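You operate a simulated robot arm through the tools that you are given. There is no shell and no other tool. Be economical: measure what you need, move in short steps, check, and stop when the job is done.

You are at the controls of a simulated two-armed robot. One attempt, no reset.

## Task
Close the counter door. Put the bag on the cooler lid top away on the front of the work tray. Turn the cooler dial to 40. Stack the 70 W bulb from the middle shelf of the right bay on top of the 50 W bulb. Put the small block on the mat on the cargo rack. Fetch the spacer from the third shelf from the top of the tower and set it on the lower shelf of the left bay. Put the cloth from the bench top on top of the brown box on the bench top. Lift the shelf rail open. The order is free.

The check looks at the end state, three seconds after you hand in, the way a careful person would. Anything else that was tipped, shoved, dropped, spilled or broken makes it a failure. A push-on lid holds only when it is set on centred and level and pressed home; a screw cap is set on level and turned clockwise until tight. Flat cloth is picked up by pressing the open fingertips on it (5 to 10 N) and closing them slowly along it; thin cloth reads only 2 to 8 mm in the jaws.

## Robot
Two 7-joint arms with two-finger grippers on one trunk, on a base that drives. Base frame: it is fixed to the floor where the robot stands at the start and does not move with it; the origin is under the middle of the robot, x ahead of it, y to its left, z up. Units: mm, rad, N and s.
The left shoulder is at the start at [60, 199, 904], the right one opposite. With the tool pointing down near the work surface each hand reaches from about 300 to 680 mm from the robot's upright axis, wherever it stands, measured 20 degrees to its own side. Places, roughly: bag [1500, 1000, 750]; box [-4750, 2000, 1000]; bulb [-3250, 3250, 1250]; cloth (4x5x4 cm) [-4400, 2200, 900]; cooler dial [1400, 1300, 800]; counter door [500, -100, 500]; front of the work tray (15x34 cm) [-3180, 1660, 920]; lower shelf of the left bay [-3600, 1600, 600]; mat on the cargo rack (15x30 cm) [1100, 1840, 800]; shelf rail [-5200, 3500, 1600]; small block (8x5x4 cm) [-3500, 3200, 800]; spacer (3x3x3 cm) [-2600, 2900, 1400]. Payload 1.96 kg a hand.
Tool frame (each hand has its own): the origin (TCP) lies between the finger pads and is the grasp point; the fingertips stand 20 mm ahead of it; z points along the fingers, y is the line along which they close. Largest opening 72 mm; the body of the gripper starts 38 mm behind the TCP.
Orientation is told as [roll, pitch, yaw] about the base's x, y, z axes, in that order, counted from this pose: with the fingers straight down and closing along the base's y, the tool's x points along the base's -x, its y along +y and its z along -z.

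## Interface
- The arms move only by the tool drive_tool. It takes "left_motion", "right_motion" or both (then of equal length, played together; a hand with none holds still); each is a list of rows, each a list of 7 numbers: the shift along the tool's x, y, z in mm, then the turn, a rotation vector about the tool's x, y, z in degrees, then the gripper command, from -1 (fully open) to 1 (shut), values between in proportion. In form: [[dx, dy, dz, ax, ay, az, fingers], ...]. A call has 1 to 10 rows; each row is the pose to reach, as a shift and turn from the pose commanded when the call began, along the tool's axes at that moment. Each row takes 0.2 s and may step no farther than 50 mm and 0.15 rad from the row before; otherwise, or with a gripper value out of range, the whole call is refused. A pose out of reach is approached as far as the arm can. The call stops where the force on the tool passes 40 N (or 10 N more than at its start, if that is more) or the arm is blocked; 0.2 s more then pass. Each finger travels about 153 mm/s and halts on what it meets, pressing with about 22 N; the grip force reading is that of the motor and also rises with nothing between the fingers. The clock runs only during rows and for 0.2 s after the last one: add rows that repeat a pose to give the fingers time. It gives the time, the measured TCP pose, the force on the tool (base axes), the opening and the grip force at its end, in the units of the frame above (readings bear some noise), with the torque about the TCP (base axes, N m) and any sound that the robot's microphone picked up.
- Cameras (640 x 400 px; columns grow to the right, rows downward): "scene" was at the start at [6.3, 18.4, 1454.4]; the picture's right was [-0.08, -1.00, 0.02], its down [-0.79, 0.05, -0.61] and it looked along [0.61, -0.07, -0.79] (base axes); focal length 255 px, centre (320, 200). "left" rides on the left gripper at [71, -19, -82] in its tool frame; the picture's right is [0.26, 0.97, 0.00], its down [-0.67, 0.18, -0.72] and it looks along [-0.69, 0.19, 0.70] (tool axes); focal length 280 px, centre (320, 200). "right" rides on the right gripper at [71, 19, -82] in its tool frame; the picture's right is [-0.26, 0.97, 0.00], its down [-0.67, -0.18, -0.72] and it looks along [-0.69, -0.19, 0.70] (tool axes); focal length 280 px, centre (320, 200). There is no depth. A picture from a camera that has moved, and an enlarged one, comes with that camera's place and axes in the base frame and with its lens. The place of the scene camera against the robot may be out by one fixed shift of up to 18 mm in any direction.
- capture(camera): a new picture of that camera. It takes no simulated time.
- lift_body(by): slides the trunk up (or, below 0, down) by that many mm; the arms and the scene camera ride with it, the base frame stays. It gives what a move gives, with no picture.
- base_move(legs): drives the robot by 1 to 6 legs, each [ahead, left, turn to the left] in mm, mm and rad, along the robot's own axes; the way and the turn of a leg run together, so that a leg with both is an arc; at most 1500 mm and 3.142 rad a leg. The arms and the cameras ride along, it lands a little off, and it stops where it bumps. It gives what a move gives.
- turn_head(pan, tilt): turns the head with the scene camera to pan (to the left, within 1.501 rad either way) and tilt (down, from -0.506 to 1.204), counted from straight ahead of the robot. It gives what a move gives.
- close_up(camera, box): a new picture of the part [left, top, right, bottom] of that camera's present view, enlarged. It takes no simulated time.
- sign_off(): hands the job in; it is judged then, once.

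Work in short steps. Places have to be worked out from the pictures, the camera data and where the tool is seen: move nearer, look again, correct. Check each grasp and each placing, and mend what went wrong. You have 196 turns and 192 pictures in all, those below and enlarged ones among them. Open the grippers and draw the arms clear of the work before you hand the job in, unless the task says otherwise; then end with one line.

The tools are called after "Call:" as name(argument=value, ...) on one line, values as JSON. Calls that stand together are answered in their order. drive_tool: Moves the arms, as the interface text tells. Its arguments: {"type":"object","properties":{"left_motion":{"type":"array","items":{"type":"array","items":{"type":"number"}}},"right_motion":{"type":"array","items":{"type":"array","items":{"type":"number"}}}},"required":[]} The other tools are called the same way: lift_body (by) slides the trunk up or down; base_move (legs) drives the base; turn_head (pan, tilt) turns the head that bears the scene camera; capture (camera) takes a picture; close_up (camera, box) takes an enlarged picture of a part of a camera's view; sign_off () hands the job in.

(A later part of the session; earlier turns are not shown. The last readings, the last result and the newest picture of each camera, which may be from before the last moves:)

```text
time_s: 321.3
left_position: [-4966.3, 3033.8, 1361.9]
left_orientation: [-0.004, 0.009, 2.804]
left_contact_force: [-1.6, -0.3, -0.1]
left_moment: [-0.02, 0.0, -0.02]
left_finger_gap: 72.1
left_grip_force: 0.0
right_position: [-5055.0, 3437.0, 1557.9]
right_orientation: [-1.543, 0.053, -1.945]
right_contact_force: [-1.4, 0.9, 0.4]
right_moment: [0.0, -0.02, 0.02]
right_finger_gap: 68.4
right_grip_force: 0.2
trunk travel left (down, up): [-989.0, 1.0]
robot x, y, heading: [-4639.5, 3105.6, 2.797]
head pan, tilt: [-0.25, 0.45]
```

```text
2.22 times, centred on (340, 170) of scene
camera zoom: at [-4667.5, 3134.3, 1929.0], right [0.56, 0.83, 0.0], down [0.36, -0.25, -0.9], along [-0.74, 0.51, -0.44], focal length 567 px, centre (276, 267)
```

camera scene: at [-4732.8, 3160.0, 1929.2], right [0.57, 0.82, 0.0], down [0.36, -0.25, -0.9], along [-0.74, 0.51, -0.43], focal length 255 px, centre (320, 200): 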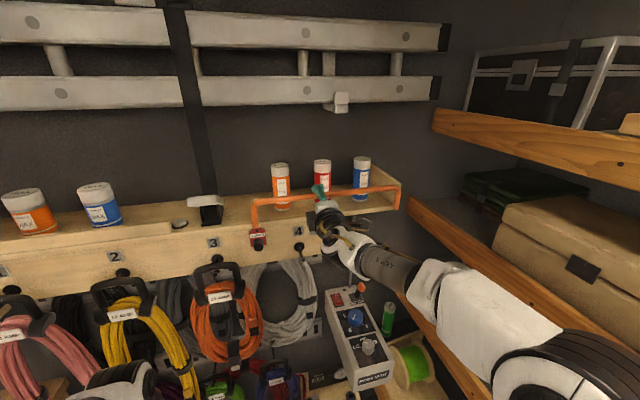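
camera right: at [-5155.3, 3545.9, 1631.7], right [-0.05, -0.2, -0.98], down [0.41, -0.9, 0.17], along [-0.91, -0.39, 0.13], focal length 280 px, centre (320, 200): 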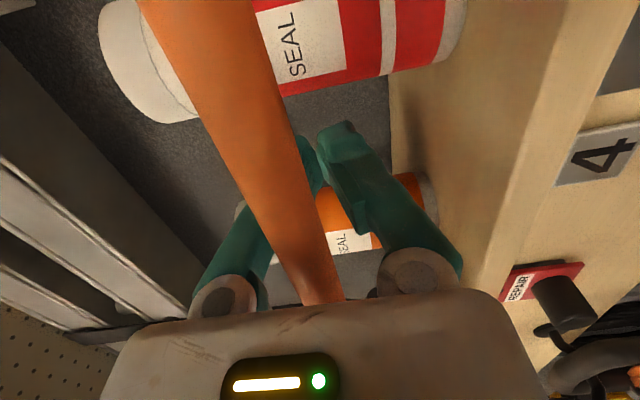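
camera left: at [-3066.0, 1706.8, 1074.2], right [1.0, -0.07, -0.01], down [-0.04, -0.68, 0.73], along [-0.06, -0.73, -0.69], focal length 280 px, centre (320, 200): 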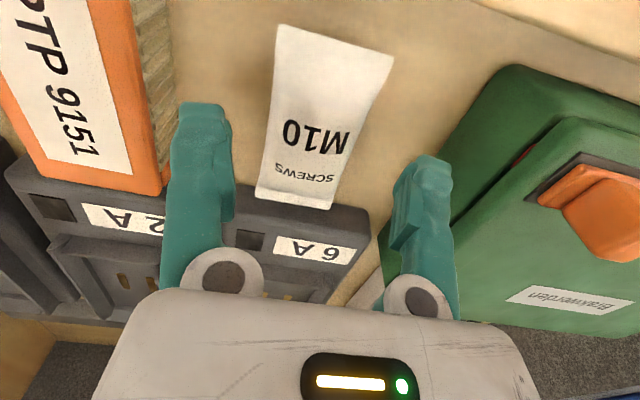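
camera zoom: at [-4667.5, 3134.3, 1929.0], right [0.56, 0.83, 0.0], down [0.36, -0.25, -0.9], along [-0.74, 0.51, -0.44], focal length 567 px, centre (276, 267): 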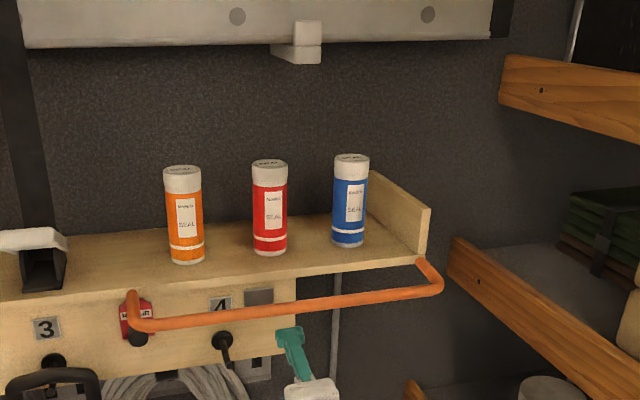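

The rail rests fully folded out: open. Next the cloth: I first bring the right hand back to a compact vertical pose.

Call:
drive_tool(right_motion=[[0, 0, -10, 0, 0, -8.5, -0.9], [0, 0, -20, 0, 0, -17, -0.9], [0, 0, -30, 0, 0, -25.5, -0.9], [0, 0, -40, 0, 0, -34, -0.9], [0, 0, -50, 0, 0, -42.5, -0.9], [0, 0, -60, 0, 0, -51, -0.9], [0, 0, -70, 0, 0, -59.5, -0.9], [0, 0, -80, 0, 0, -68, -0.9], [0, 0, -90, 0, 0, -76.5, -0.9], [0, 0, -100, 0, 0, -85, -0.9]])

Call:
drive_tool(right_motion=[[-15, 0, -10, 0, -8.4, 0, -0.9], [-30, 0, -20, 0, -16.8, 0, -0.9], [-45, 0, -30, 0, -25.2, 0, -0.9], [-60, 0, -40, 0, -33.6, 0, -0.9], [-75, 0, -50, 0, -42, 0, -0.9], [-90, 0, -65, 0, -50.4, 0, -0.9], [-105, 0, -80, 0, -58.8, 0, -0.9], [-120, 0, -100, 0, -67.2, 0, -0.9], [-135, 0, -120, 0, -75.6, 0, -0.9], [-150, 0, -140, 0, -84, 0, -0.9]])

Call:
base_move(legs=[[-320, 100, 0], [0, 0, 1.56]])

Call:
lift_body(by=-300)

Call:
turn_head(pan=0.0, tilt=0.6)

Call:
capture(camera="scene")

```text
time_s: 323.5
left_position: [-4962.4, 3032.4, 1363.0]
left_orientation: [-0.004, 0.007, 2.804]
left_contact_force: [0.1, 0.5, -0.2]
left_moment: [0.0, 0.01, 0.0]
left_finger_gap: 71.7
left_grip_force: 0.2
right_position: [-5021.1, 3425.0, 1517.9]
right_orientation: [-1.116, 1.506, -1.496]
right_contact_force: [0.5, 0.1, -0.3]
right_moment: [0.02, 0.01, 0.03]
right_finger_gap: 68.2
right_grip_force: 0.1
right hand out of reach, approached as far as the arm can: row 3, 4, 5, 6, 7, 8, 9, 10
trunk travel left (down, up): [-989.0, 1.0]
robot x, y, heading: [-4635.8, 3110.5, 2.795]
head pan, tilt: [-0.25, 0.45]
```

```text
time_s: 325.7
left_position: [-4963.5, 3032.8, 1364.4]
left_orientation: [-0.004, 0.005, 2.805]
left_contact_force: [0.4, -0.2, 0.2]
left_moment: [0.0, 0.0, 0.08]
left_finger_gap: 71.9
left_grip_force: 0.1
right_position: [-4886.1, 3365.8, 1370.8]
right_orientation: [-0.036, 0.075, -0.379]
right_contact_force: [-0.2, -0.7, 0.0]
right_moment: [0.01, -0.03, -0.03]
right_finger_gap: 68.5
right_grip_force: 0.1
right hand out of reach, approached as far as the arm can: row 1, 2, 3, 4, 5, 6, 7, 8
trunk travel left (down, up): [-989.0, 1.0]
robot x, y, heading: [-4636.5, 3110.9, 2.792]
head pan, tilt: [-0.25, 0.45]
```

```text
time_s: 331.7
left_position: [-4299.0, 2574.3, 1363.4]
left_orientation: [-0.002, 0.006, -1.943]
left_contact_force: [-0.5, 0.2, 0.0]
left_moment: [0.0, 0.01, 0.01]
left_finger_gap: 71.9
left_grip_force: 0.2
right_position: [-4629.3, 2660.6, 1371.3]
right_orientation: [-0.036, 0.078, 1.158]
right_contact_force: [0.1, 0.4, 0.4]
right_moment: [-0.02, -0.01, -0.04]
right_finger_gap: 68.4
right_grip_force: 0.1
trunk travel left (down, up): [-989.0, 1.0]
robot x, y, heading: [-4362.6, 2902.0, -1.953]
head pan, tilt: [-0.25, 0.45]
```

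```text
time_s: 334.7
left_position: [-4298.8, 2573.2, 1063.7]
left_orientation: [-0.004, 0.008, -1.942]
left_contact_force: [-0.6, 0.0, 0.6]
left_moment: [-0.01, -0.01, 0.01]
left_finger_gap: 72.0
left_grip_force: 0.0
right_position: [-4630.7, 2661.6, 1070.7]
right_orientation: [-0.034, 0.08, 1.159]
right_contact_force: [0.4, -0.1, 0.1]
right_moment: [0.04, 0.0, -0.03]
right_finger_gap: 68.3
right_grip_force: 0.0
trunk travel left (down, up): [-689.0, 301.0]
robot x, y, heading: [-4362.3, 2903.8, -1.96]
head pan, tilt: [-0.25, 0.45]
```

```text
time_s: 335.4
left_position: [-4299.2, 2573.0, 1064.1]
left_orientation: [-0.002, 0.007, -1.942]
left_contact_force: [-0.1, -0.5, -0.4]
left_moment: [0.03, 0.0, 0.0]
left_finger_gap: 72.2
left_grip_force: 0.1
right_position: [-4630.0, 2661.3, 1071.3]
right_orientation: [-0.036, 0.08, 1.159]
right_contact_force: [-0.5, 0.0, -0.1]
right_moment: [0.0, 0.0, 0.03]
right_finger_gap: 68.3
right_grip_force: 0.0
trunk travel left (down, up): [-689.0, 301.0]
robot x, y, heading: [-4366.2, 2902.5, -1.955]
head pan, tilt: [0.0, 0.6]
```

```text
43 pictures are left
camera scene: at [-4384.2, 2869.5, 1615.6], right [-0.93, 0.38, 0.0], down [0.21, 0.52, -0.83], along [-0.31, -0.76, -0.56], focal length 255 px, centre (320, 200)
```

scene: 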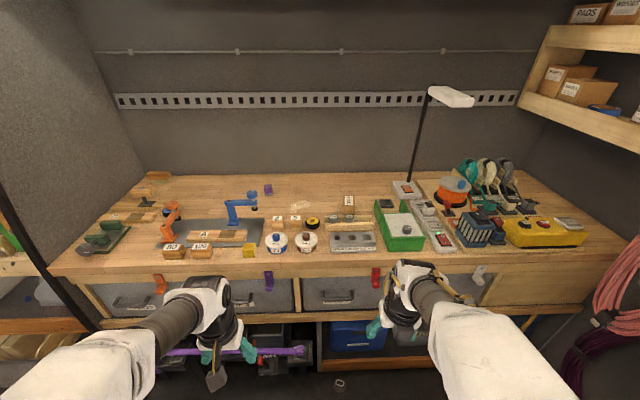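

I zoom in on the bench for the cloth (expected near (253,268)) and the brown box (near (345,200)).

Call:
close_up(camera="scene", box=[140, 170, 370, 270])

```text
2.78 times, centred on (255, 220) of scene
camera zoom: at [-4384.2, 2869.5, 1615.6], right [-0.93, 0.38, 0.0], down [0.21, 0.52, -0.83], along [-0.31, -0.76, -0.56], focal length 710 px, centre (501, 144)
```

zoom: 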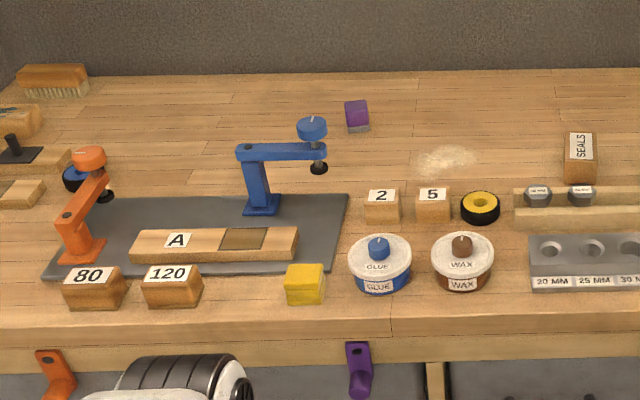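

The yellow folded cloth is at ≈ (-4395,2146), and the brown "SEALS" box behind on the right. I drive up so the left hand is near the cloth, with a modest lowering.

Call:
base_move(legs=[[0, 60, 0.025], [330, 0, 0]])

Call:
lift_body(by=-50)

Call:
capture(camera="left")

Call:
capture(camera="scene")

```text
time_s: 338.2
left_position: [-4346.8, 2249.7, 1063.9]
left_orientation: [-0.004, 0.006, -1.912]
left_contact_force: [0.3, 0.1, -0.2]
left_moment: [0.03, 0.01, -0.01]
left_finger_gap: 71.9
left_grip_force: 0.1
right_position: [-4681.8, 2325.8, 1070.6]
right_orientation: [-0.035, 0.08, 1.187]
right_contact_force: [0.7, -0.1, -0.1]
right_moment: [0.02, 0.02, 0.02]
right_finger_gap: 68.6
right_grip_force: 0.0
trunk travel left (down, up): [-689.0, 301.0]
robot x, y, heading: [-4422.2, 2577.4, -1.927]
head pan, tilt: [0.0, 0.6]
```

```text
time_s: 339.1
left_position: [-4346.7, 2247.8, 1013.1]
left_orientation: [-0.004, 0.007, -1.913]
left_contact_force: [0.8, 0.1, -0.2]
left_moment: [0.01, -0.01, 0.02]
left_finger_gap: 71.9
left_grip_force: 0.1
right_position: [-4682.0, 2326.5, 1021.5]
right_orientation: [-0.035, 0.079, 1.189]
right_contact_force: [-0.1, 0.2, 0.3]
right_moment: [0.03, 0.0, -0.01]
right_finger_gap: 68.4
right_grip_force: 0.1
trunk travel left (down, up): [-639.0, 351.0]
robot x, y, heading: [-4423.5, 2575.0, -1.929]
head pan, tilt: [0.0, 0.6]
```

```text
41 pictures are left
camera left: at [-4341.9, 2320.6, 1095.0], right [1.0, -0.08, 0.0], down [-0.05, -0.7, 0.71], along [-0.06, -0.71, -0.7], focal length 280 px, centre (320, 200)
```

left: 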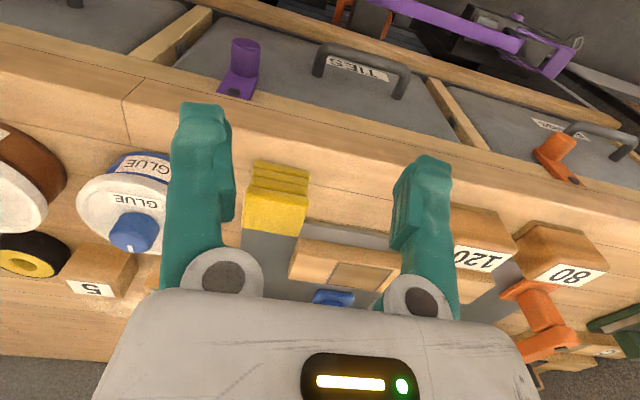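

```text
40 pictures are left
camera scene: at [-4441.5, 2542.0, 1565.6], right [-0.94, 0.35, 0.0], down [0.2, 0.53, -0.83], along [-0.29, -0.77, -0.56], focal length 255 px, centre (320, 200)
```

scene: 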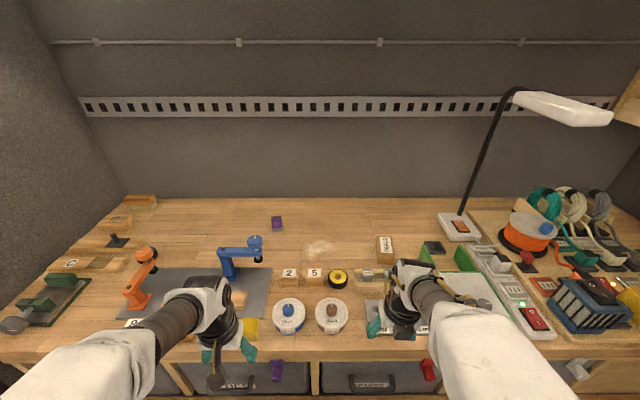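

Cloth top centre ≈ (-4398,2143,932). I drive 50 mm ahead, 13 mm right, then move the left arm forward and down over it.

Call:
base_move(legs=[[50, -13, 0]])

Call:
drive_tool(left_motion=[[-12, 0, 5, 0, 0, 0, -1], [-24, 0, 12, 0, 0, 0, -1], [-36, 0, 20, 0, 0, 0, -1], [-48, 0, 30, 0, 0, 0, -1], [-58, 0, 42, 0, 0, 0, -1], [-64, 0, 55, 0, 0, 0, -1], [-64, 0, 55, 0, 0, 0, -1]])

Call:
capture(camera="left")

```text
time_s: 340.1
left_position: [-4367.3, 2218.7, 1012.5]
left_orientation: [-0.002, 0.009, -1.904]
left_contact_force: [0.6, -0.4, -0.1]
left_moment: [0.07, -0.01, -0.01]
left_finger_gap: 72.1
left_grip_force: 0.2
right_position: [-4701.7, 2294.6, 1019.5]
right_orientation: [-0.037, 0.075, 1.196]
right_contact_force: [0.4, -0.5, 0.2]
right_moment: [0.04, -0.04, 0.0]
right_finger_gap: 68.4
right_grip_force: 0.1
trunk travel left (down, up): [-639.0, 351.0]
robot x, y, heading: [-4444.1, 2550.1, -1.92]
head pan, tilt: [0.0, 0.6]
stopped in leg 1: the robot was blocked; the commanded pose is now the measured one
```

```text
time_s: 341.6
left_position: [-4386.6, 2162.1, 958.8]
left_orientation: [-0.003, 0.004, -1.904]
left_contact_force: [-0.7, 0.0, 0.8]
left_moment: [0.0, 0.04, 0.0]
left_finger_gap: 72.1
left_grip_force: 0.1
right_position: [-4699.4, 2297.9, 1021.1]
right_orientation: [-0.034, 0.078, 1.195]
right_contact_force: [-0.2, -1.2, 0.1]
right_moment: [0.02, 0.01, 0.0]
right_finger_gap: 68.3
right_grip_force: 0.2
trunk travel left (down, up): [-639.0, 351.0]
robot x, y, heading: [-4448.5, 2552.7, -1.919]
head pan, tilt: [0.0, 0.6]
```

```text
39 pictures are left
camera left: at [-4381.5, 2234.7, 1040.2], right [1.0, -0.07, 0.0], down [-0.05, -0.7, 0.71], along [-0.05, -0.71, -0.7], focal length 280 px, centre (320, 200)
```

left: 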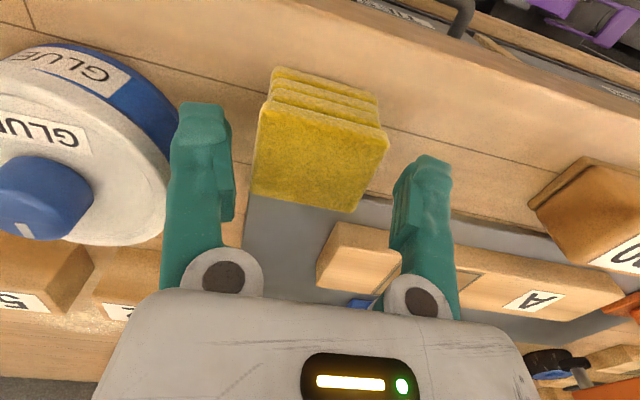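

The cloth lies right between the fingers. I lower 44 mm with force guard, then close slowly.

Call:
drive_tool(left_motion=[[-4, 0, 12, 0, 0, 0, -1], [-6, 0, 24, 0, 0, 0, -1], [-6, 0, 34, 0, 0, 0, -1], [-6, 0, 42, 0, 0, 0, -1], [-6, 0, 42, 0, 0, 0, -1]])

Call:
drive_tool(left_motion=[[0, 0, 0, 0, 0, 0, -0.6], [0, 0, 0, 0, 0, 0, -0.3], [0, 0, 0, 0, 0, 0, 0], [0, 0, 0, 0, 0, 0, 0.3], [0, 0, 0, 0, 0, 0, 0.6], [0, 0, 0, 0, 0, 0, 1], [0, 0, 0, 0, 0, 0, 1]])

Call:
capture(camera="left")

```text
time_s: 342.3
left_position: [-4387.5, 2158.5, 936.2]
left_orientation: [-0.001, 0.007, -1.904]
left_contact_force: [-0.3, 9.9, 15.5]
left_moment: [-0.05, -0.62, 0.33]
left_finger_gap: 72.2
left_grip_force: 0.1
right_position: [-4699.9, 2299.2, 1022.0]
right_orientation: [-0.036, 0.08, 1.197]
right_contact_force: [0.2, 0.2, -0.1]
right_moment: [0.01, -0.01, -0.03]
right_finger_gap: 68.6
right_grip_force: 0.0
trunk travel left (down, up): [-639.0, 351.0]
robot x, y, heading: [-4443.8, 2548.7, -1.918]
head pan, tilt: [0.0, 0.6]
stopped in row 3 (left hand): the force on the tool passed its limit at 48 N (the readings are from after the stop); the commanded pose is now the measured one
```

```text
time_s: 343.0
left_position: [-4385.7, 2157.1, 939.5]
left_orientation: [0.0, -0.005, -1.9]
left_contact_force: [8.4, 0.5, 38.6]
left_moment: [0.04, -0.67, -0.07]
left_finger_gap: 47.3
left_grip_force: 40.1
right_position: [-4698.8, 2299.4, 1023.0]
right_orientation: [-0.035, 0.08, 1.196]
right_contact_force: [0.4, 0.1, -0.4]
right_moment: [-0.03, -0.01, 0.01]
right_finger_gap: 68.4
right_grip_force: 0.0
trunk travel left (down, up): [-639.0, 351.0]
robot x, y, heading: [-4445.1, 2550.7, -1.916]
head pan, tilt: [0.0, 0.6]
stopped in row 3 (left hand): the force on the tool passed its limit at 48 N (the readings are from after the stop); the commanded pose is now the measured one
```

```text
38 pictures are left
camera left: at [-4380.2, 2229.8, 1020.5], right [1.0, -0.07, 0.0], down [-0.04, -0.69, 0.72], along [-0.05, -0.72, -0.69], focal length 280 px, centre (320, 200)
```

left: 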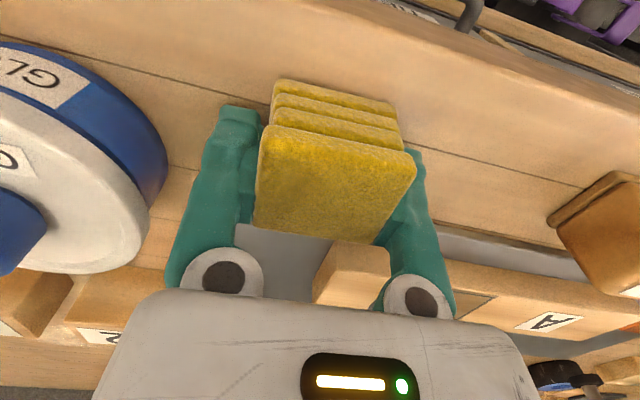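

The tips touch the bench (z≈916) and the cloth is between them at 47 mm. I ease up 3 mm and squeeze fully.

Call:
drive_tool(left_motion=[[0, 0, -3, 0, 0, 0, 0.4], [0, 0, -3, 0, 0, 0, 1], [0, 0, -3, 0, 0, 0, 1], [0, 0, -3, 0, 0, 0, 1], [0, 0, -15, 0, 0, 0, 1], [0, 0, -30, 0, 0, 0, 1], [0, 0, -45, 0, 0, 0, 1], [0, 0, -60, 0, 0, 0, 1]])

Call:
capture(camera="left")

```text
time_s: 344.8
left_position: [-4384.6, 2156.0, 998.2]
left_orientation: [0.0, 0.002, -1.902]
left_contact_force: [0.0, -0.1, -1.3]
left_moment: [-0.05, 0.01, 0.01]
left_finger_gap: 46.6
left_grip_force: 22.1
right_position: [-4698.1, 2298.3, 1021.6]
right_orientation: [-0.034, 0.079, 1.197]
right_contact_force: [0.2, -0.2, 0.2]
right_moment: [0.01, 0.03, 0.01]
right_finger_gap: 68.5
right_grip_force: 0.1
trunk travel left (down, up): [-639.0, 351.0]
robot x, y, heading: [-4447.2, 2550.9, -1.916]
head pan, tilt: [0.0, 0.6]
```

```text
37 pictures are left
camera left: at [-4380.5, 2228.1, 1078.7], right [1.0, -0.07, 0.0], down [-0.05, -0.7, 0.71], along [-0.05, -0.71, -0.7], focal length 280 px, centre (320, 200)
```

left: 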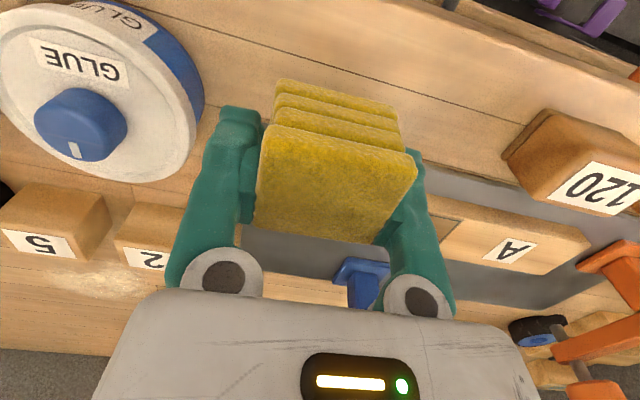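

Cloth held. The box is too deep for a straight approach, so I'll turn the robot ~45° right, which brings the left shoulder nearer. First back off, move along, raise and turn.

Call:
base_move(legs=[[-210, 0, 0], [0, -306, 0], [0, 0, -0.785]])

Call:
lift_body(by=70)

Call:
drive_tool(left_motion=[[0, 32, 0, 0, 0, -5, 1], [0, 64, 0, 0, 0, -10, 1], [0, 96, 0, 0, 0, -15, 1], [4, 128, 0, 0, 0, -20, 1], [8, 160, 0, 0, 0, -25, 1], [14, 190, 0, 0, 0, -30, 1], [22, 218, 0, 0, 0, -35, 1], [32, 244, 0, 0, 0, -40, 1], [44, 268, 0, 0, 0, -45, 1], [44, 268, 0, 0, 0, -45, 1]])

Call:
turn_head(pan=0.7, tilt=0.75)

Call:
capture(camera="scene")

```text
time_s: 350.2
left_position: [-4895.2, 2528.9, 996.5]
left_orientation: [-0.001, 0.002, -2.674]
left_contact_force: [-0.4, -1.1, -0.8]
left_moment: [-0.01, 0.06, 0.01]
left_finger_gap: 46.9
left_grip_force: 22.2
right_position: [-5020.0, 2849.8, 1021.2]
right_orientation: [-0.033, 0.079, 0.423]
right_contact_force: [-0.7, 0.5, -0.3]
right_moment: [0.01, 0.0, 0.03]
right_finger_gap: 68.4
right_grip_force: 0.1
trunk travel left (down, up): [-639.0, 351.0]
robot x, y, heading: [-4663.0, 2853.4, -2.689]
head pan, tilt: [0.0, 0.6]
```

```text
time_s: 351.2
left_position: [-4895.3, 2528.7, 1066.8]
left_orientation: [-0.002, 0.002, -2.674]
left_contact_force: [-0.2, -0.1, -0.7]
left_moment: [0.01, 0.0, 0.04]
left_finger_gap: 46.3
left_grip_force: 22.2
right_position: [-5020.8, 2849.5, 1091.5]
right_orientation: [-0.035, 0.078, 0.425]
right_contact_force: [-1.2, -0.6, -0.2]
right_moment: [-0.01, -0.03, -0.02]
right_finger_gap: 68.0
right_grip_force: 0.0
trunk travel left (down, up): [-709.0, 281.0]
robot x, y, heading: [-4663.6, 2850.2, -2.688]
head pan, tilt: [0.0, 0.6]
```

```text
time_s: 353.4
left_position: [-4734.0, 2309.6, 1069.8]
left_orientation: [0.003, 0.002, -1.887]
left_contact_force: [0.0, 1.2, -0.3]
left_moment: [0.01, -0.02, 0.0]
left_finger_gap: 46.4
left_grip_force: 22.0
right_position: [-5021.1, 2850.6, 1091.1]
right_orientation: [-0.036, 0.078, 0.424]
right_contact_force: [-0.5, -0.5, 0.3]
right_moment: [0.01, 0.03, -0.02]
right_finger_gap: 68.3
right_grip_force: 0.0
trunk travel left (down, up): [-709.0, 281.0]
robot x, y, heading: [-4658.1, 2849.5, -2.691]
head pan, tilt: [0.0, 0.6]
```

```text
time_s: 354.5
left_position: [-4734.2, 2310.3, 1068.6]
left_orientation: [0.0, 0.002, -1.889]
left_contact_force: [-0.3, 0.7, -0.9]
left_moment: [0.01, -0.01, 0.0]
left_finger_gap: 46.5
left_grip_force: 22.4
right_position: [-5021.7, 2849.7, 1091.4]
right_orientation: [-0.034, 0.079, 0.424]
right_contact_force: [-0.3, 0.0, -0.2]
right_moment: [0.02, 0.05, -0.01]
right_finger_gap: 68.4
right_grip_force: 0.1
trunk travel left (down, up): [-709.0, 281.0]
robot x, y, heading: [-4661.7, 2849.8, -2.688]
head pan, tilt: [0.7, 0.75]
```

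```text
36 pictures are left
camera scene: at [-4649.5, 2795.2, 1622.7], right [-0.91, 0.41, 0.0], down [0.28, 0.62, -0.73], along [-0.3, -0.67, -0.68], focal length 255 px, centre (320, 200)
```

scene: 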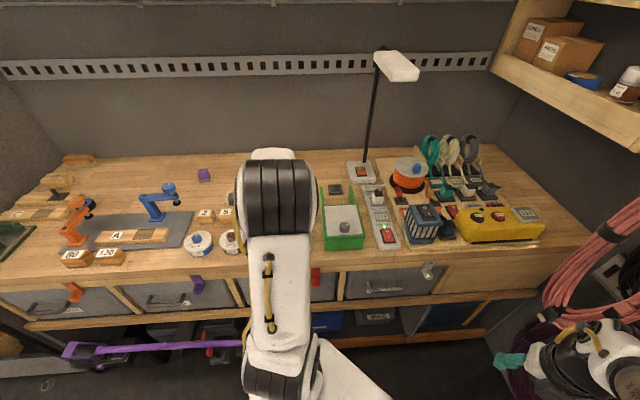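

The left arm swings well outward. I translate the base toward the bench by 170 mm (diagonally in the robot's frame) and look with the left camera.

Call:
base_move(legs=[[140, 99, 0]])

Call:
capture(camera="left")

```text
time_s: 356.0
left_position: [-4817.7, 2158.7, 1068.3]
left_orientation: [0.0, 0.001, -1.889]
left_contact_force: [-0.4, 0.9, -0.3]
left_moment: [-0.01, 0.01, -0.01]
left_finger_gap: 46.9
left_grip_force: 21.8
right_position: [-5103.3, 2699.0, 1090.7]
right_orientation: [-0.033, 0.079, 0.425]
right_contact_force: [0.3, 0.1, 0.0]
right_moment: [0.01, 0.03, 0.01]
right_finger_gap: 68.1
right_grip_force: 0.0
trunk travel left (down, up): [-709.0, 281.0]
robot x, y, heading: [-4744.4, 2704.9, -2.687]
head pan, tilt: [0.7, 0.75]
```

```text
35 pictures are left
camera left: at [-4814.4, 2232.0, 1150.4], right [1.0, -0.05, 0.0], down [-0.04, -0.7, 0.71], along [-0.04, -0.71, -0.7], focal length 280 px, centre (320, 200)
```

left: 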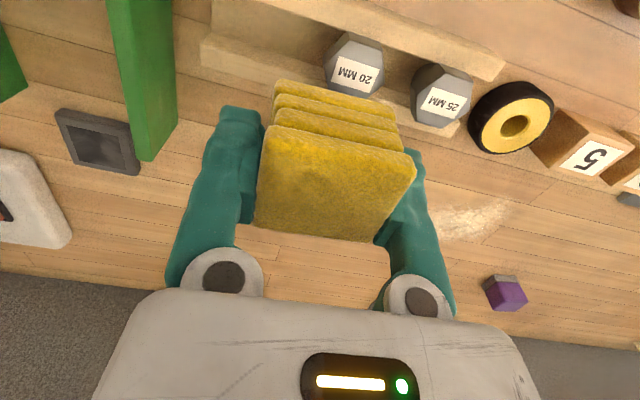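

The cloth hides the box, which should be just below. I back off 100 mm to see it between the fingers.

Call:
base_move(legs=[[-73, -69, 0]])

Call:
capture(camera="left")

```text
time_s: 357.1
left_position: [-4781.6, 2254.2, 1068.0]
left_orientation: [0.001, 0.002, -1.891]
left_contact_force: [-0.6, 0.3, -0.9]
left_moment: [-0.02, -0.01, -0.02]
left_finger_gap: 46.6
left_grip_force: 22.1
right_position: [-5066.5, 2793.0, 1091.4]
right_orientation: [-0.034, 0.079, 0.424]
right_contact_force: [-0.3, -0.3, -0.1]
right_moment: [0.0, 0.01, 0.0]
right_finger_gap: 68.3
right_grip_force: 0.0
trunk travel left (down, up): [-709.0, 281.0]
robot x, y, heading: [-4706.1, 2797.6, -2.69]
head pan, tilt: [0.7, 0.75]
```

```text
34 pictures are left
camera left: at [-4778.2, 2326.3, 1150.3], right [1.0, -0.05, 0.0], down [-0.04, -0.7, 0.71], along [-0.04, -0.71, -0.7], focal length 280 px, centre (320, 200)
```

left: 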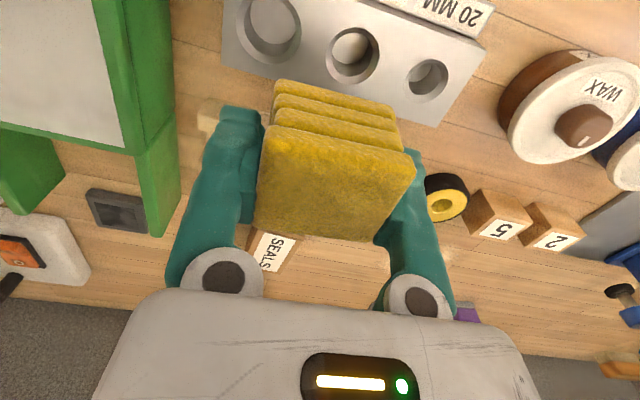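

The box top centre is ≈ (-4851,2059,966), i.e. 207 mm straight ahead of the TCP. I move the base 145 mm that way.

Call:
base_move(legs=[[103, 102, 0]])

Call:
drive_tool(left_motion=[[-10, 0, 0, 0, 0, 0, 1], [-20, 0, 0, 0, 0, 0, 1], [-30, 0, 0, 0, -4, 0, 1], [-40, 0, 0, 0, -8, 0, 1], [-50, 0, 0, 0, -12, 0, 1], [-58, 0, 0, 0, -16, 0, 1], [-58, 0, 0, 0, -16, 0, 1]])

```text
time_s: 358.7
left_position: [-4831.1, 2115.2, 1067.9]
left_orientation: [0.002, 0.004, -1.891]
left_contact_force: [-0.3, -0.3, -1.2]
left_moment: [0.0, -0.04, 0.04]
left_finger_gap: 46.5
left_grip_force: 22.0
right_position: [-5116.5, 2655.7, 1091.0]
right_orientation: [-0.035, 0.078, 0.423]
right_contact_force: [0.4, 0.0, 0.0]
right_moment: [-0.01, 0.0, 0.01]
right_finger_gap: 68.2
right_grip_force: 0.2
trunk travel left (down, up): [-709.0, 281.0]
robot x, y, heading: [-4756.9, 2656.9, -2.692]
head pan, tilt: [0.7, 0.75]
stopped in leg 1: the robot was blocked; the commanded pose is now the measured one
```

```text
time_s: 360.3
left_position: [-4848.8, 2062.1, 1068.4]
left_orientation: [-0.001, -0.277, -1.89]
left_contact_force: [0.0, -0.5, -0.6]
left_moment: [-0.01, 0.0, 0.01]
left_finger_gap: 46.5
left_grip_force: 21.6
right_position: [-5115.1, 2656.4, 1090.5]
right_orientation: [-0.035, 0.077, 0.422]
right_contact_force: [-0.9, 0.4, 0.2]
right_moment: [0.02, 0.02, 0.01]
right_finger_gap: 68.3
right_grip_force: 0.0
trunk travel left (down, up): [-709.0, 281.0]
robot x, y, heading: [-4753.2, 2657.4, -2.693]
head pan, tilt: [0.7, 0.75]
```

Reached with a slight pitch. I raise the arm 45 mm while levelling the hand, so the trunk can do the lowering.

Call:
drive_tool(left_motion=[[-3, 0, -11, 0, 0, 0, 1], [-6, 0, -22, 0, 0, 0, 1], [-9, 0, -33, 0, 4, 0, 1], [-12, 0, -43, 0, 8, 0, 1], [-12, 0, -43, 0, 12, 0, 1], [-12, 0, -43, 0, 16, 0, 1], [-12, 0, -43, 0, 16, 0, 1]])

Call:
lift_body(by=-75)

Call:
capture(camera="left")

```text
time_s: 361.9
left_position: [-4844.2, 2073.7, 1101.5]
left_orientation: [-0.009, -0.096, -1.884]
left_contact_force: [0.6, -0.3, -0.5]
left_moment: [-0.01, 0.02, 0.0]
left_finger_gap: 46.6
left_grip_force: 21.9
left hand out of reach, approached as far as the arm can: row 5, 6, 7
right_position: [-5115.3, 2656.4, 1091.4]
right_orientation: [-0.035, 0.079, 0.423]
right_contact_force: [-1.9, 0.7, -0.4]
right_moment: [0.0, -0.02, 0.0]
right_finger_gap: 68.5
right_grip_force: 0.0
trunk travel left (down, up): [-709.0, 281.0]
robot x, y, heading: [-4755.6, 2659.8, -2.687]
head pan, tilt: [0.7, 0.75]
```

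```text
time_s: 363.0
left_position: [-4844.2, 2074.3, 1027.3]
left_orientation: [-0.006, -0.097, -1.883]
left_contact_force: [-0.3, 0.5, 0.7]
left_moment: [-0.01, 0.01, 0.02]
left_finger_gap: 46.4
left_grip_force: 22.4
right_position: [-5116.7, 2656.9, 1016.1]
right_orientation: [-0.034, 0.079, 0.424]
right_contact_force: [0.6, -0.4, 0.4]
right_moment: [0.03, 0.01, 0.01]
right_finger_gap: 68.4
right_grip_force: 0.1
trunk travel left (down, up): [-634.0, 356.0]
robot x, y, heading: [-4755.3, 2657.6, -2.692]
head pan, tilt: [0.7, 0.75]
```

```text
33 pictures are left
camera left: at [-4838.0, 2154.1, 1101.0], right [1.0, -0.05, -0.03], down [-0.01, -0.63, 0.78], along [-0.06, -0.77, -0.63], focal length 280 px, centre (320, 200)
```

left: 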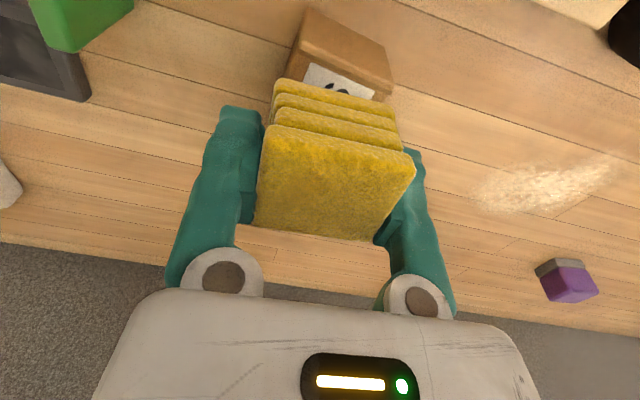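

The box is just beneath; TCP needs about 15 mm more forward. I nudge forward with a slight pitch, then lower to contact.

Call:
drive_tool(left_motion=[[-6, 0, 0, 0, -3, 0, 1], [-12, 0, 0, 0, -6, 0, 1], [-17, 0, 0, 0, -6, 0, 1], [-17, 0, 0, 0, -6, 0, 1]])

Call:
lift_body(by=-25)

Call:
lift_body(by=-8)

Call:
lift_body(by=-6)

```text
time_s: 364.0
left_position: [-4851.9, 2057.6, 1030.1]
left_orientation: [-0.009, -0.203, -1.883]
left_contact_force: [-0.4, 0.4, -0.6]
left_moment: [-0.03, 0.04, 0.03]
left_finger_gap: 46.9
left_grip_force: 21.9
right_position: [-5116.4, 2656.4, 1016.5]
right_orientation: [-0.034, 0.078, 0.422]
right_contact_force: [-0.1, -0.3, -0.6]
right_moment: [0.0, -0.04, 0.02]
right_finger_gap: 68.5
right_grip_force: 0.0
trunk travel left (down, up): [-634.0, 356.0]
robot x, y, heading: [-4758.8, 2656.9, -2.69]
head pan, tilt: [0.7, 0.75]
```

```text
time_s: 364.7
left_position: [-4851.5, 2058.0, 1002.6]
left_orientation: [-0.008, -0.2, -1.882]
left_contact_force: [-0.7, 0.7, -1.3]
left_moment: [-0.01, -0.02, -0.01]
left_finger_gap: 46.5
left_grip_force: 22.4
right_position: [-5115.7, 2656.4, 990.7]
right_orientation: [-0.034, 0.079, 0.423]
right_contact_force: [0.7, -0.4, 0.2]
right_moment: [0.03, -0.02, 0.01]
right_finger_gap: 68.1
right_grip_force: 0.0
trunk travel left (down, up): [-609.0, 381.0]
robot x, y, heading: [-4755.8, 2657.2, -2.696]
head pan, tilt: [0.7, 0.75]
```

```text
time_s: 365.3
left_position: [-4850.2, 2059.8, 996.0]
left_orientation: [-0.009, -0.201, -1.883]
left_contact_force: [1.0, -0.7, -0.1]
left_moment: [-0.02, 0.01, -0.01]
left_finger_gap: 46.6
left_grip_force: 22.0
right_position: [-5115.6, 2656.2, 982.4]
right_orientation: [-0.034, 0.08, 0.422]
right_contact_force: [-0.5, -0.6, -0.3]
right_moment: [0.02, -0.02, 0.01]
right_finger_gap: 68.3
right_grip_force: 0.1
trunk travel left (down, up): [-601.0, 389.0]
robot x, y, heading: [-4758.0, 2660.9, -2.69]
head pan, tilt: [0.7, 0.75]
```

```text
time_s: 365.8
left_position: [-4849.7, 2058.5, 992.0]
left_orientation: [-0.007, -0.206, -1.883]
left_contact_force: [-0.5, -1.6, 11.8]
left_moment: [0.14, -0.36, -0.05]
left_finger_gap: 46.4
left_grip_force: 21.8
right_position: [-5116.1, 2657.7, 977.4]
right_orientation: [-0.038, 0.079, 0.422]
right_contact_force: [-0.3, 0.2, -0.1]
right_moment: [0.01, -0.01, 0.0]
right_finger_gap: 68.2
right_grip_force: 0.1
trunk travel left (down, up): [-595.0, 395.0]
robot x, y, heading: [-4755.7, 2657.3, -2.696]
head pan, tilt: [0.7, 0.75]
```

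Contact with 12 N at the expected height. I open and rise.

Call:
drive_tool(left_motion=[[0, 0, 0, 0, 0, 0, -0.5], [0, 0, 0, 0, 0, 0, -0.8], [0, 0, 0, 0, 0, 0, -1], [0, 0, 0, 0, 0, 0, -1]])

Call:
lift_body(by=80)

Call:
capture(camera="left")

```text
time_s: 366.8
left_position: [-4851.7, 2057.2, 990.1]
left_orientation: [-0.008, -0.201, -1.884]
left_contact_force: [1.0, 0.7, 0.0]
left_moment: [0.0, -0.04, 0.03]
left_finger_gap: 71.9
left_grip_force: 0.1
right_position: [-5114.9, 2655.7, 977.4]
right_orientation: [-0.036, 0.079, 0.423]
right_contact_force: [-0.4, 0.5, 0.0]
right_moment: [0.03, 0.02, -0.05]
right_finger_gap: 68.4
right_grip_force: 0.1
trunk travel left (down, up): [-595.0, 395.0]
robot x, y, heading: [-4754.0, 2660.4, -2.689]
head pan, tilt: [0.7, 0.75]
```

```text
time_s: 368.0
left_position: [-4850.4, 2057.4, 1070.6]
left_orientation: [-0.007, -0.201, -1.884]
left_contact_force: [-0.4, 0.5, 0.4]
left_moment: [0.03, -0.01, 0.0]
left_finger_gap: 72.0
left_grip_force: 0.0
right_position: [-5116.2, 2655.5, 1057.1]
right_orientation: [-0.035, 0.08, 0.421]
right_contact_force: [0.2, 1.0, 0.7]
right_moment: [-0.03, 0.03, -0.02]
right_finger_gap: 68.4
right_grip_force: 0.0
trunk travel left (down, up): [-675.0, 315.0]
robot x, y, heading: [-4758.7, 2656.2, -2.69]
head pan, tilt: [0.7, 0.75]
```

```text
32 pictures are left
camera left: at [-4842.4, 2145.1, 1135.6], right [1.0, -0.05, -0.06], down [0.02, -0.55, 0.83], along [-0.08, -0.83, -0.55], focal length 280 px, centre (320, 200)
```

left: 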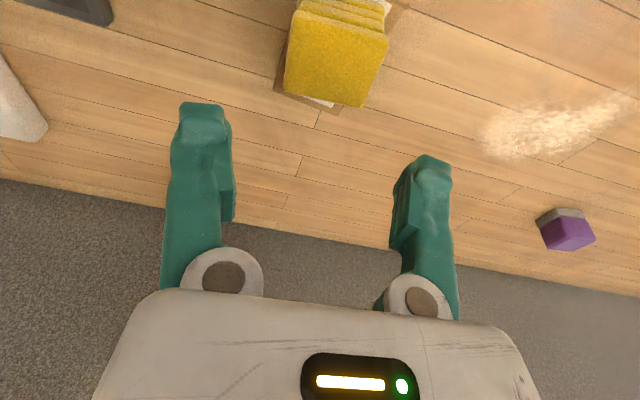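

The cloth lies on the SEALS box. Now the block: I back away, fold the left arm in again, turn to the other side and drive along to the blocks.

Call:
base_move(legs=[[-204, -192, 0]])

Call:
drive_tool(left_motion=[[20, -20, 0, 0, 1, 4.5, -1], [38, -42, 0, 0, 2, 9, -1], [55, -64, 0, 0, 4, 13.5, -1], [72, -86, 0, 0, 6, 18, -1], [88, -108, 0, 0, 8, 22.5, -1], [104, -130, 0, 0, 10, 27, -1], [118, -152, 0, 0, 11, 31.5, -1], [132, -174, 0, 0, 11, 36, -1], [145, -197, 0, 0, 11, 40.5, -1], [158, -220, 0, 0, 11, 45, -1]])

Call:
base_move(legs=[[0, 0, -2.38], [0, -1124, 0]])

Call:
turn_head(pan=0.25, tilt=0.85)

Call:
capture(camera="scene")

```text
time_s: 370.0
left_position: [-4745.3, 2320.1, 1070.6]
left_orientation: [-0.007, -0.2, -1.884]
left_contact_force: [0.6, 1.2, 0.0]
left_moment: [0.03, -0.02, 0.0]
left_finger_gap: 72.1
left_grip_force: 0.1
right_position: [-5010.2, 2919.4, 1056.9]
right_orientation: [-0.034, 0.078, 0.425]
right_contact_force: [0.7, -0.9, -0.3]
right_moment: [-0.05, -0.03, -0.04]
right_finger_gap: 68.2
right_grip_force: 0.1
trunk travel left (down, up): [-675.0, 315.0]
robot x, y, heading: [-4650.7, 2920.4, -2.687]
head pan, tilt: [0.7, 0.75]
```

```text
time_s: 372.2
left_position: [-4907.9, 2534.2, 1039.6]
left_orientation: [0.066, 0.025, -2.665]
left_contact_force: [-0.3, 0.3, 1.4]
left_moment: [0.01, -0.01, -0.02]
left_finger_gap: 71.8
left_grip_force: 0.1
right_position: [-5011.2, 2918.5, 1057.0]
right_orientation: [-0.038, 0.078, 0.423]
right_contact_force: [0.9, -0.2, -0.5]
right_moment: [0.03, 0.01, -0.02]
right_finger_gap: 68.5
right_grip_force: 0.1
trunk travel left (down, up): [-675.0, 315.0]
robot x, y, heading: [-4649.8, 2922.8, -2.691]
head pan, tilt: [0.7, 0.75]
```

```text
time_s: 383.7
left_position: [-3675.7, 2935.4, 1040.4]
left_orientation: [0.064, 0.023, 1.197]
left_contact_force: [-0.9, -0.4, 0.5]
left_moment: [0.02, 0.0, 0.02]
left_finger_gap: 72.2
left_grip_force: 0.1
right_position: [-3344.7, 2715.1, 1056.5]
right_orientation: [-0.034, 0.079, -1.997]
right_contact_force: [-0.4, 0.1, -0.4]
right_moment: [0.01, 0.0, -0.01]
right_finger_gap: 68.4
right_grip_force: 0.1
trunk travel left (down, up): [-675.0, 315.0]
robot x, y, heading: [-3615.2, 2477.1, 1.165]
head pan, tilt: [0.7, 0.75]
```

```text
time_s: 384.6
left_position: [-3676.0, 2936.2, 1039.9]
left_orientation: [0.063, 0.025, 1.196]
left_contact_force: [-0.8, -0.5, 0.8]
left_moment: [-0.01, 0.01, -0.03]
left_finger_gap: 72.3
left_grip_force: 0.1
right_position: [-3343.7, 2716.2, 1057.9]
right_orientation: [-0.034, 0.078, -1.998]
right_contact_force: [-1.4, -0.3, 0.7]
right_moment: [0.01, -0.01, -0.01]
right_finger_gap: 68.5
right_grip_force: 0.0
trunk travel left (down, up): [-675.0, 315.0]
robot x, y, heading: [-3613.0, 2477.0, 1.172]
head pan, tilt: [0.25, 0.85]
```

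```text
31 pictures are left
camera scene: at [-3633.1, 2491.0, 1580.7], right [0.99, -0.15, 0.0], down [-0.11, -0.74, -0.66], along [0.1, 0.65, -0.75], focal length 255 px, centre (320, 200)
```

scene: 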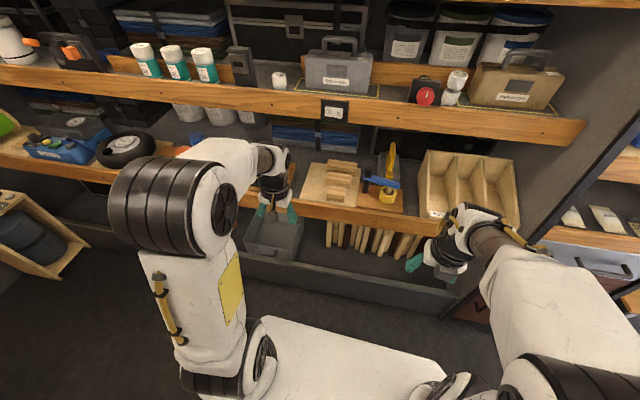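

Block ≈ (-3457,3249,~720). I use the same 45° stance: turn right, swing the left arm out, lower the trunk, and look.

Call:
base_move(legs=[[0, 0, -0.746]])

Call:
drive_tool(left_motion=[[0, 32, 0, 0, 0, -5, -1], [0, 64, 0, 0, 0, -10, -1], [0, 96, 0, 0, 0, -15, -1], [4, 128, 0, 0, 0, -20, -1], [8, 160, 0, 0, 0, -25, -1], [14, 190, 0, 0, 0, -30, -1], [22, 218, 0, 0, 0, -35, -1], [32, 244, 0, 0, 0, -40, -1], [44, 268, 0, 0, 0, -45, -1], [44, 268, 0, 0, 0, -45, -1]])

Call:
lift_body(by=-220)

Call:
base_move(legs=[[85, 85, 0]])

Call:
capture(camera="left")

```text
time_s: 387.0
left_position: [-3345.4, 2855.1, 1038.9]
left_orientation: [0.064, 0.026, 0.445]
left_contact_force: [-0.5, -0.4, 0.1]
left_moment: [-0.01, -0.05, 0.0]
left_finger_gap: 71.9
left_grip_force: 0.0
right_position: [-3254.0, 2466.8, 1057.9]
right_orientation: [-0.035, 0.08, -2.752]
right_contact_force: [0.4, 0.1, 0.7]
right_moment: [-0.01, 0.01, -0.01]
right_finger_gap: 68.3
right_grip_force: 0.1
trunk travel left (down, up): [-675.0, 315.0]
robot x, y, heading: [-3613.4, 2477.8, 0.417]
head pan, tilt: [0.25, 0.85]
```

```text
time_s: 389.2
left_position: [-3497.1, 3048.5, 1061.6]
left_orientation: [0.072, -0.071, 1.194]
left_contact_force: [-0.1, -0.1, 0.0]
left_moment: [0.01, 0.0, 0.03]
left_finger_gap: 72.0
left_grip_force: 0.0
left hand out of reach, approached as far as the arm can: row 5, 6, 7, 8, 9, 10
right_position: [-3254.1, 2465.7, 1056.7]
right_orientation: [-0.037, 0.078, -2.751]
right_contact_force: [0.0, -0.2, -0.5]
right_moment: [0.01, 0.02, 0.02]
right_finger_gap: 68.4
right_grip_force: 0.0
trunk travel left (down, up): [-675.0, 315.0]
robot x, y, heading: [-3609.3, 2477.2, 0.42]
head pan, tilt: [0.25, 0.85]
```

```text
time_s: 391.5
left_position: [-3497.2, 3048.4, 843.0]
left_orientation: [0.07, -0.073, 1.195]
left_contact_force: [-0.1, 1.2, 0.5]
left_moment: [0.02, -0.03, 0.0]
left_finger_gap: 71.8
left_grip_force: 0.0
right_position: [-3252.8, 2466.8, 838.3]
right_orientation: [-0.038, 0.078, -2.751]
right_contact_force: [0.1, 0.0, -0.7]
right_moment: [-0.01, 0.04, 0.01]
right_finger_gap: 68.3
right_grip_force: 0.1
trunk travel left (down, up): [-455.0, 535.0]
robot x, y, heading: [-3609.5, 2477.4, 0.416]
head pan, tilt: [0.25, 0.85]
```

```text
time_s: 392.8
left_position: [-3453.3, 3161.9, 841.1]
left_orientation: [0.071, -0.068, 1.195]
left_contact_force: [-0.9, 0.6, 0.4]
left_moment: [0.0, 0.01, -0.01]
left_finger_gap: 71.9
left_grip_force: 0.1
right_position: [-3210.1, 2579.6, 836.9]
right_orientation: [-0.036, 0.077, -2.75]
right_contact_force: [0.5, -0.3, 0.4]
right_moment: [0.01, 0.04, 0.0]
right_finger_gap: 68.3
right_grip_force: 0.1
trunk travel left (down, up): [-455.0, 535.0]
robot x, y, heading: [-3568.7, 2587.0, 0.421]
head pan, tilt: [0.25, 0.85]
```

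```text
30 pictures are left
camera left: at [-3458.9, 3081.1, 915.7], right [-0.99, 0.11, 0.05], down [0.11, 0.63, 0.77], along [0.05, 0.77, -0.63], focal length 280 px, centre (320, 200)
```

left: 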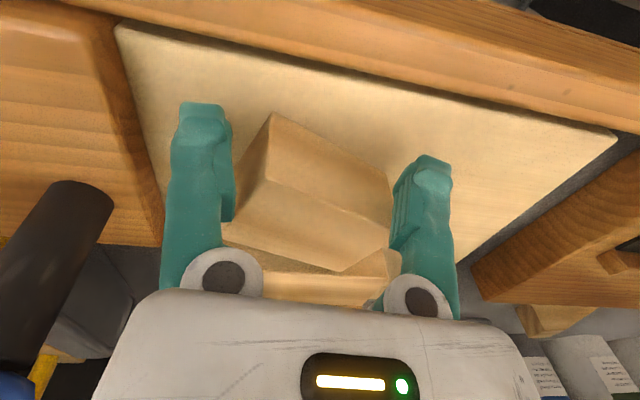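

The block is about 78 mm wide laterally, so I must grip it across its 50 mm depth. I raise 40 mm and turn the hand 90° about vertical, then look again.

Call:
lift_body(by=50)

Call:
drive_tool(left_motion=[[0, 0, 0, 0.5, 0.5, 8.5, -1], [0, 0, 0, 1, 1, 17, -1], [0, 0, 0, 1.5, 1.5, 25.5, -1], [0, 0, 0, 2, 2, 34, -1], [0, 0, 0, 2.5, 2.5, 42.5, -1], [0, 0, 0, 3, 3, 51, -1], [0, 0, 0, 3, 3, 59.5, -1], [0, 0, 0, 3, 3, 68, -1], [0, 0, 0, 3, 3, 76.5, -1], [0, 0, 0, 3, 3, 85, -1]])

Call:
capture(camera="left")

```text
time_s: 393.7
left_position: [-3455.4, 3161.2, 893.1]
left_orientation: [0.07, -0.07, 1.193]
left_contact_force: [0.1, 0.3, 0.9]
left_moment: [-0.04, 0.04, 0.0]
left_finger_gap: 72.2
left_grip_force: 0.0
right_position: [-3210.6, 2580.4, 887.1]
right_orientation: [-0.036, 0.079, -2.75]
right_contact_force: [-0.2, -0.3, -0.7]
right_moment: [0.0, -0.04, 0.03]
right_finger_gap: 68.5
right_grip_force: 0.0
trunk travel left (down, up): [-505.0, 485.0]
robot x, y, heading: [-3571.5, 2589.5, 0.418]
head pan, tilt: [0.25, 0.85]
```

```text
time_s: 395.9
left_position: [-3458.3, 3146.7, 893.3]
left_orientation: [0.073, 0.061, -0.218]
left_contact_force: [0.1, -1.1, 0.4]
left_moment: [0.04, 0.01, 0.0]
left_finger_gap: 72.1
left_grip_force: 0.0
left hand out of reach, approached as far as the arm can: row 2, 3, 4, 5, 6, 7, 8, 9, 10
right_position: [-3210.8, 2578.2, 887.4]
right_orientation: [-0.038, 0.079, -2.753]
right_contact_force: [-0.1, -0.3, -0.5]
right_moment: [0.02, -0.02, -0.03]
right_finger_gap: 68.5
right_grip_force: 0.1
trunk travel left (down, up): [-505.0, 485.0]
robot x, y, heading: [-3573.3, 2593.6, 0.415]
head pan, tilt: [0.25, 0.85]
```

```text
29 pictures are left
camera left: at [-3527.4, 3136.2, 977.7], right [-0.04, 1.0, 0.09], down [0.73, -0.03, 0.68], along [0.68, 0.09, -0.72], focal length 280 px, centre (320, 200)
```

left: 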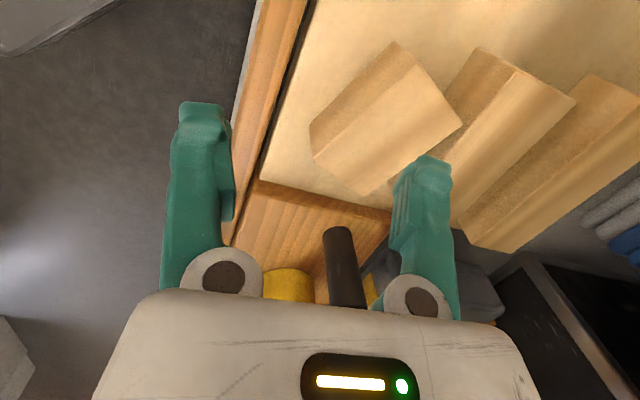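

Triangulation from the two views: block centre ≈ (-3443,3191), top z≈840, long axis at about 137°. I turn the hand 30° more to grip across the short side, level it, and move over it.

Call:
drive_tool(left_motion=[[0, 0, 0, 1, -1, 7.5, -0.75], [0, 0, 0, 2, -2, 15, -0.75], [0, 0, 0, 3, -3, 22.5, -0.75], [0, 0, 0, 4, -3.5, 30, -0.75], [0, 0, 0, 4, -3.5, 30, -0.75]])

Call:
base_move(legs=[[40, 28, 0]])

Call:
capture(camera="left")

```text
time_s: 397.1
left_position: [-3469.7, 3129.2, 872.2]
left_orientation: [-0.015, 0.015, -0.743]
left_contact_force: [-0.1, 0.8, -0.5]
left_moment: [-0.04, -0.02, 0.02]
left_finger_gap: 63.0
left_grip_force: 0.0
left hand out of reach, approached as far as the arm can: row 1, 2, 3, 4, 5
right_position: [-3211.2, 2580.7, 889.2]
right_orientation: [-0.034, 0.079, -2.751]
right_contact_force: [-0.1, 0.0, 0.1]
right_moment: [-0.02, 0.01, 0.02]
right_finger_gap: 68.6
right_grip_force: 0.0
trunk travel left (down, up): [-505.0, 485.0]
robot x, y, heading: [-3566.9, 2593.9, 0.419]
head pan, tilt: [0.25, 0.85]
```

```text
time_s: 398.0
left_position: [-3442.0, 3171.2, 871.1]
left_orientation: [-0.016, 0.014, -0.741]
left_contact_force: [0.7, -0.2, -0.9]
left_moment: [0.01, 0.04, -0.03]
left_finger_gap: 63.0
left_grip_force: 0.1
right_position: [-3182.6, 2622.6, 885.9]
right_orientation: [-0.036, 0.078, -2.751]
right_contact_force: [-0.3, 0.3, -0.5]
right_moment: [-0.02, 0.01, 0.03]
right_finger_gap: 68.3
right_grip_force: 0.0
trunk travel left (down, up): [-505.0, 485.0]
robot x, y, heading: [-3543.8, 2632.8, 0.418]
head pan, tilt: [0.25, 0.85]
```

```text
28 pictures are left
camera left: at [-3506.9, 3204.7, 953.9], right [0.46, 0.89, -0.01], down [0.64, -0.32, 0.7], along [0.62, -0.33, -0.71], focal length 280 px, centre (320, 200)
```

left: 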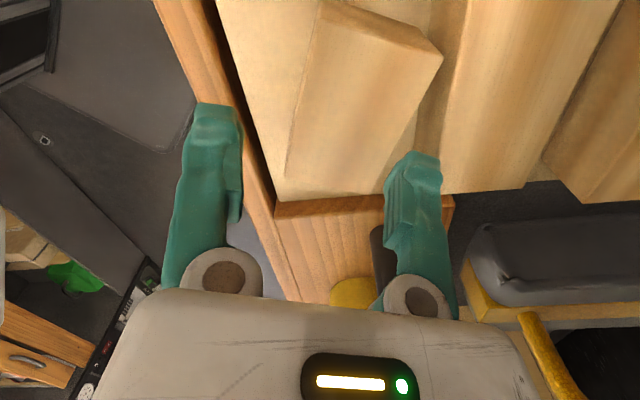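

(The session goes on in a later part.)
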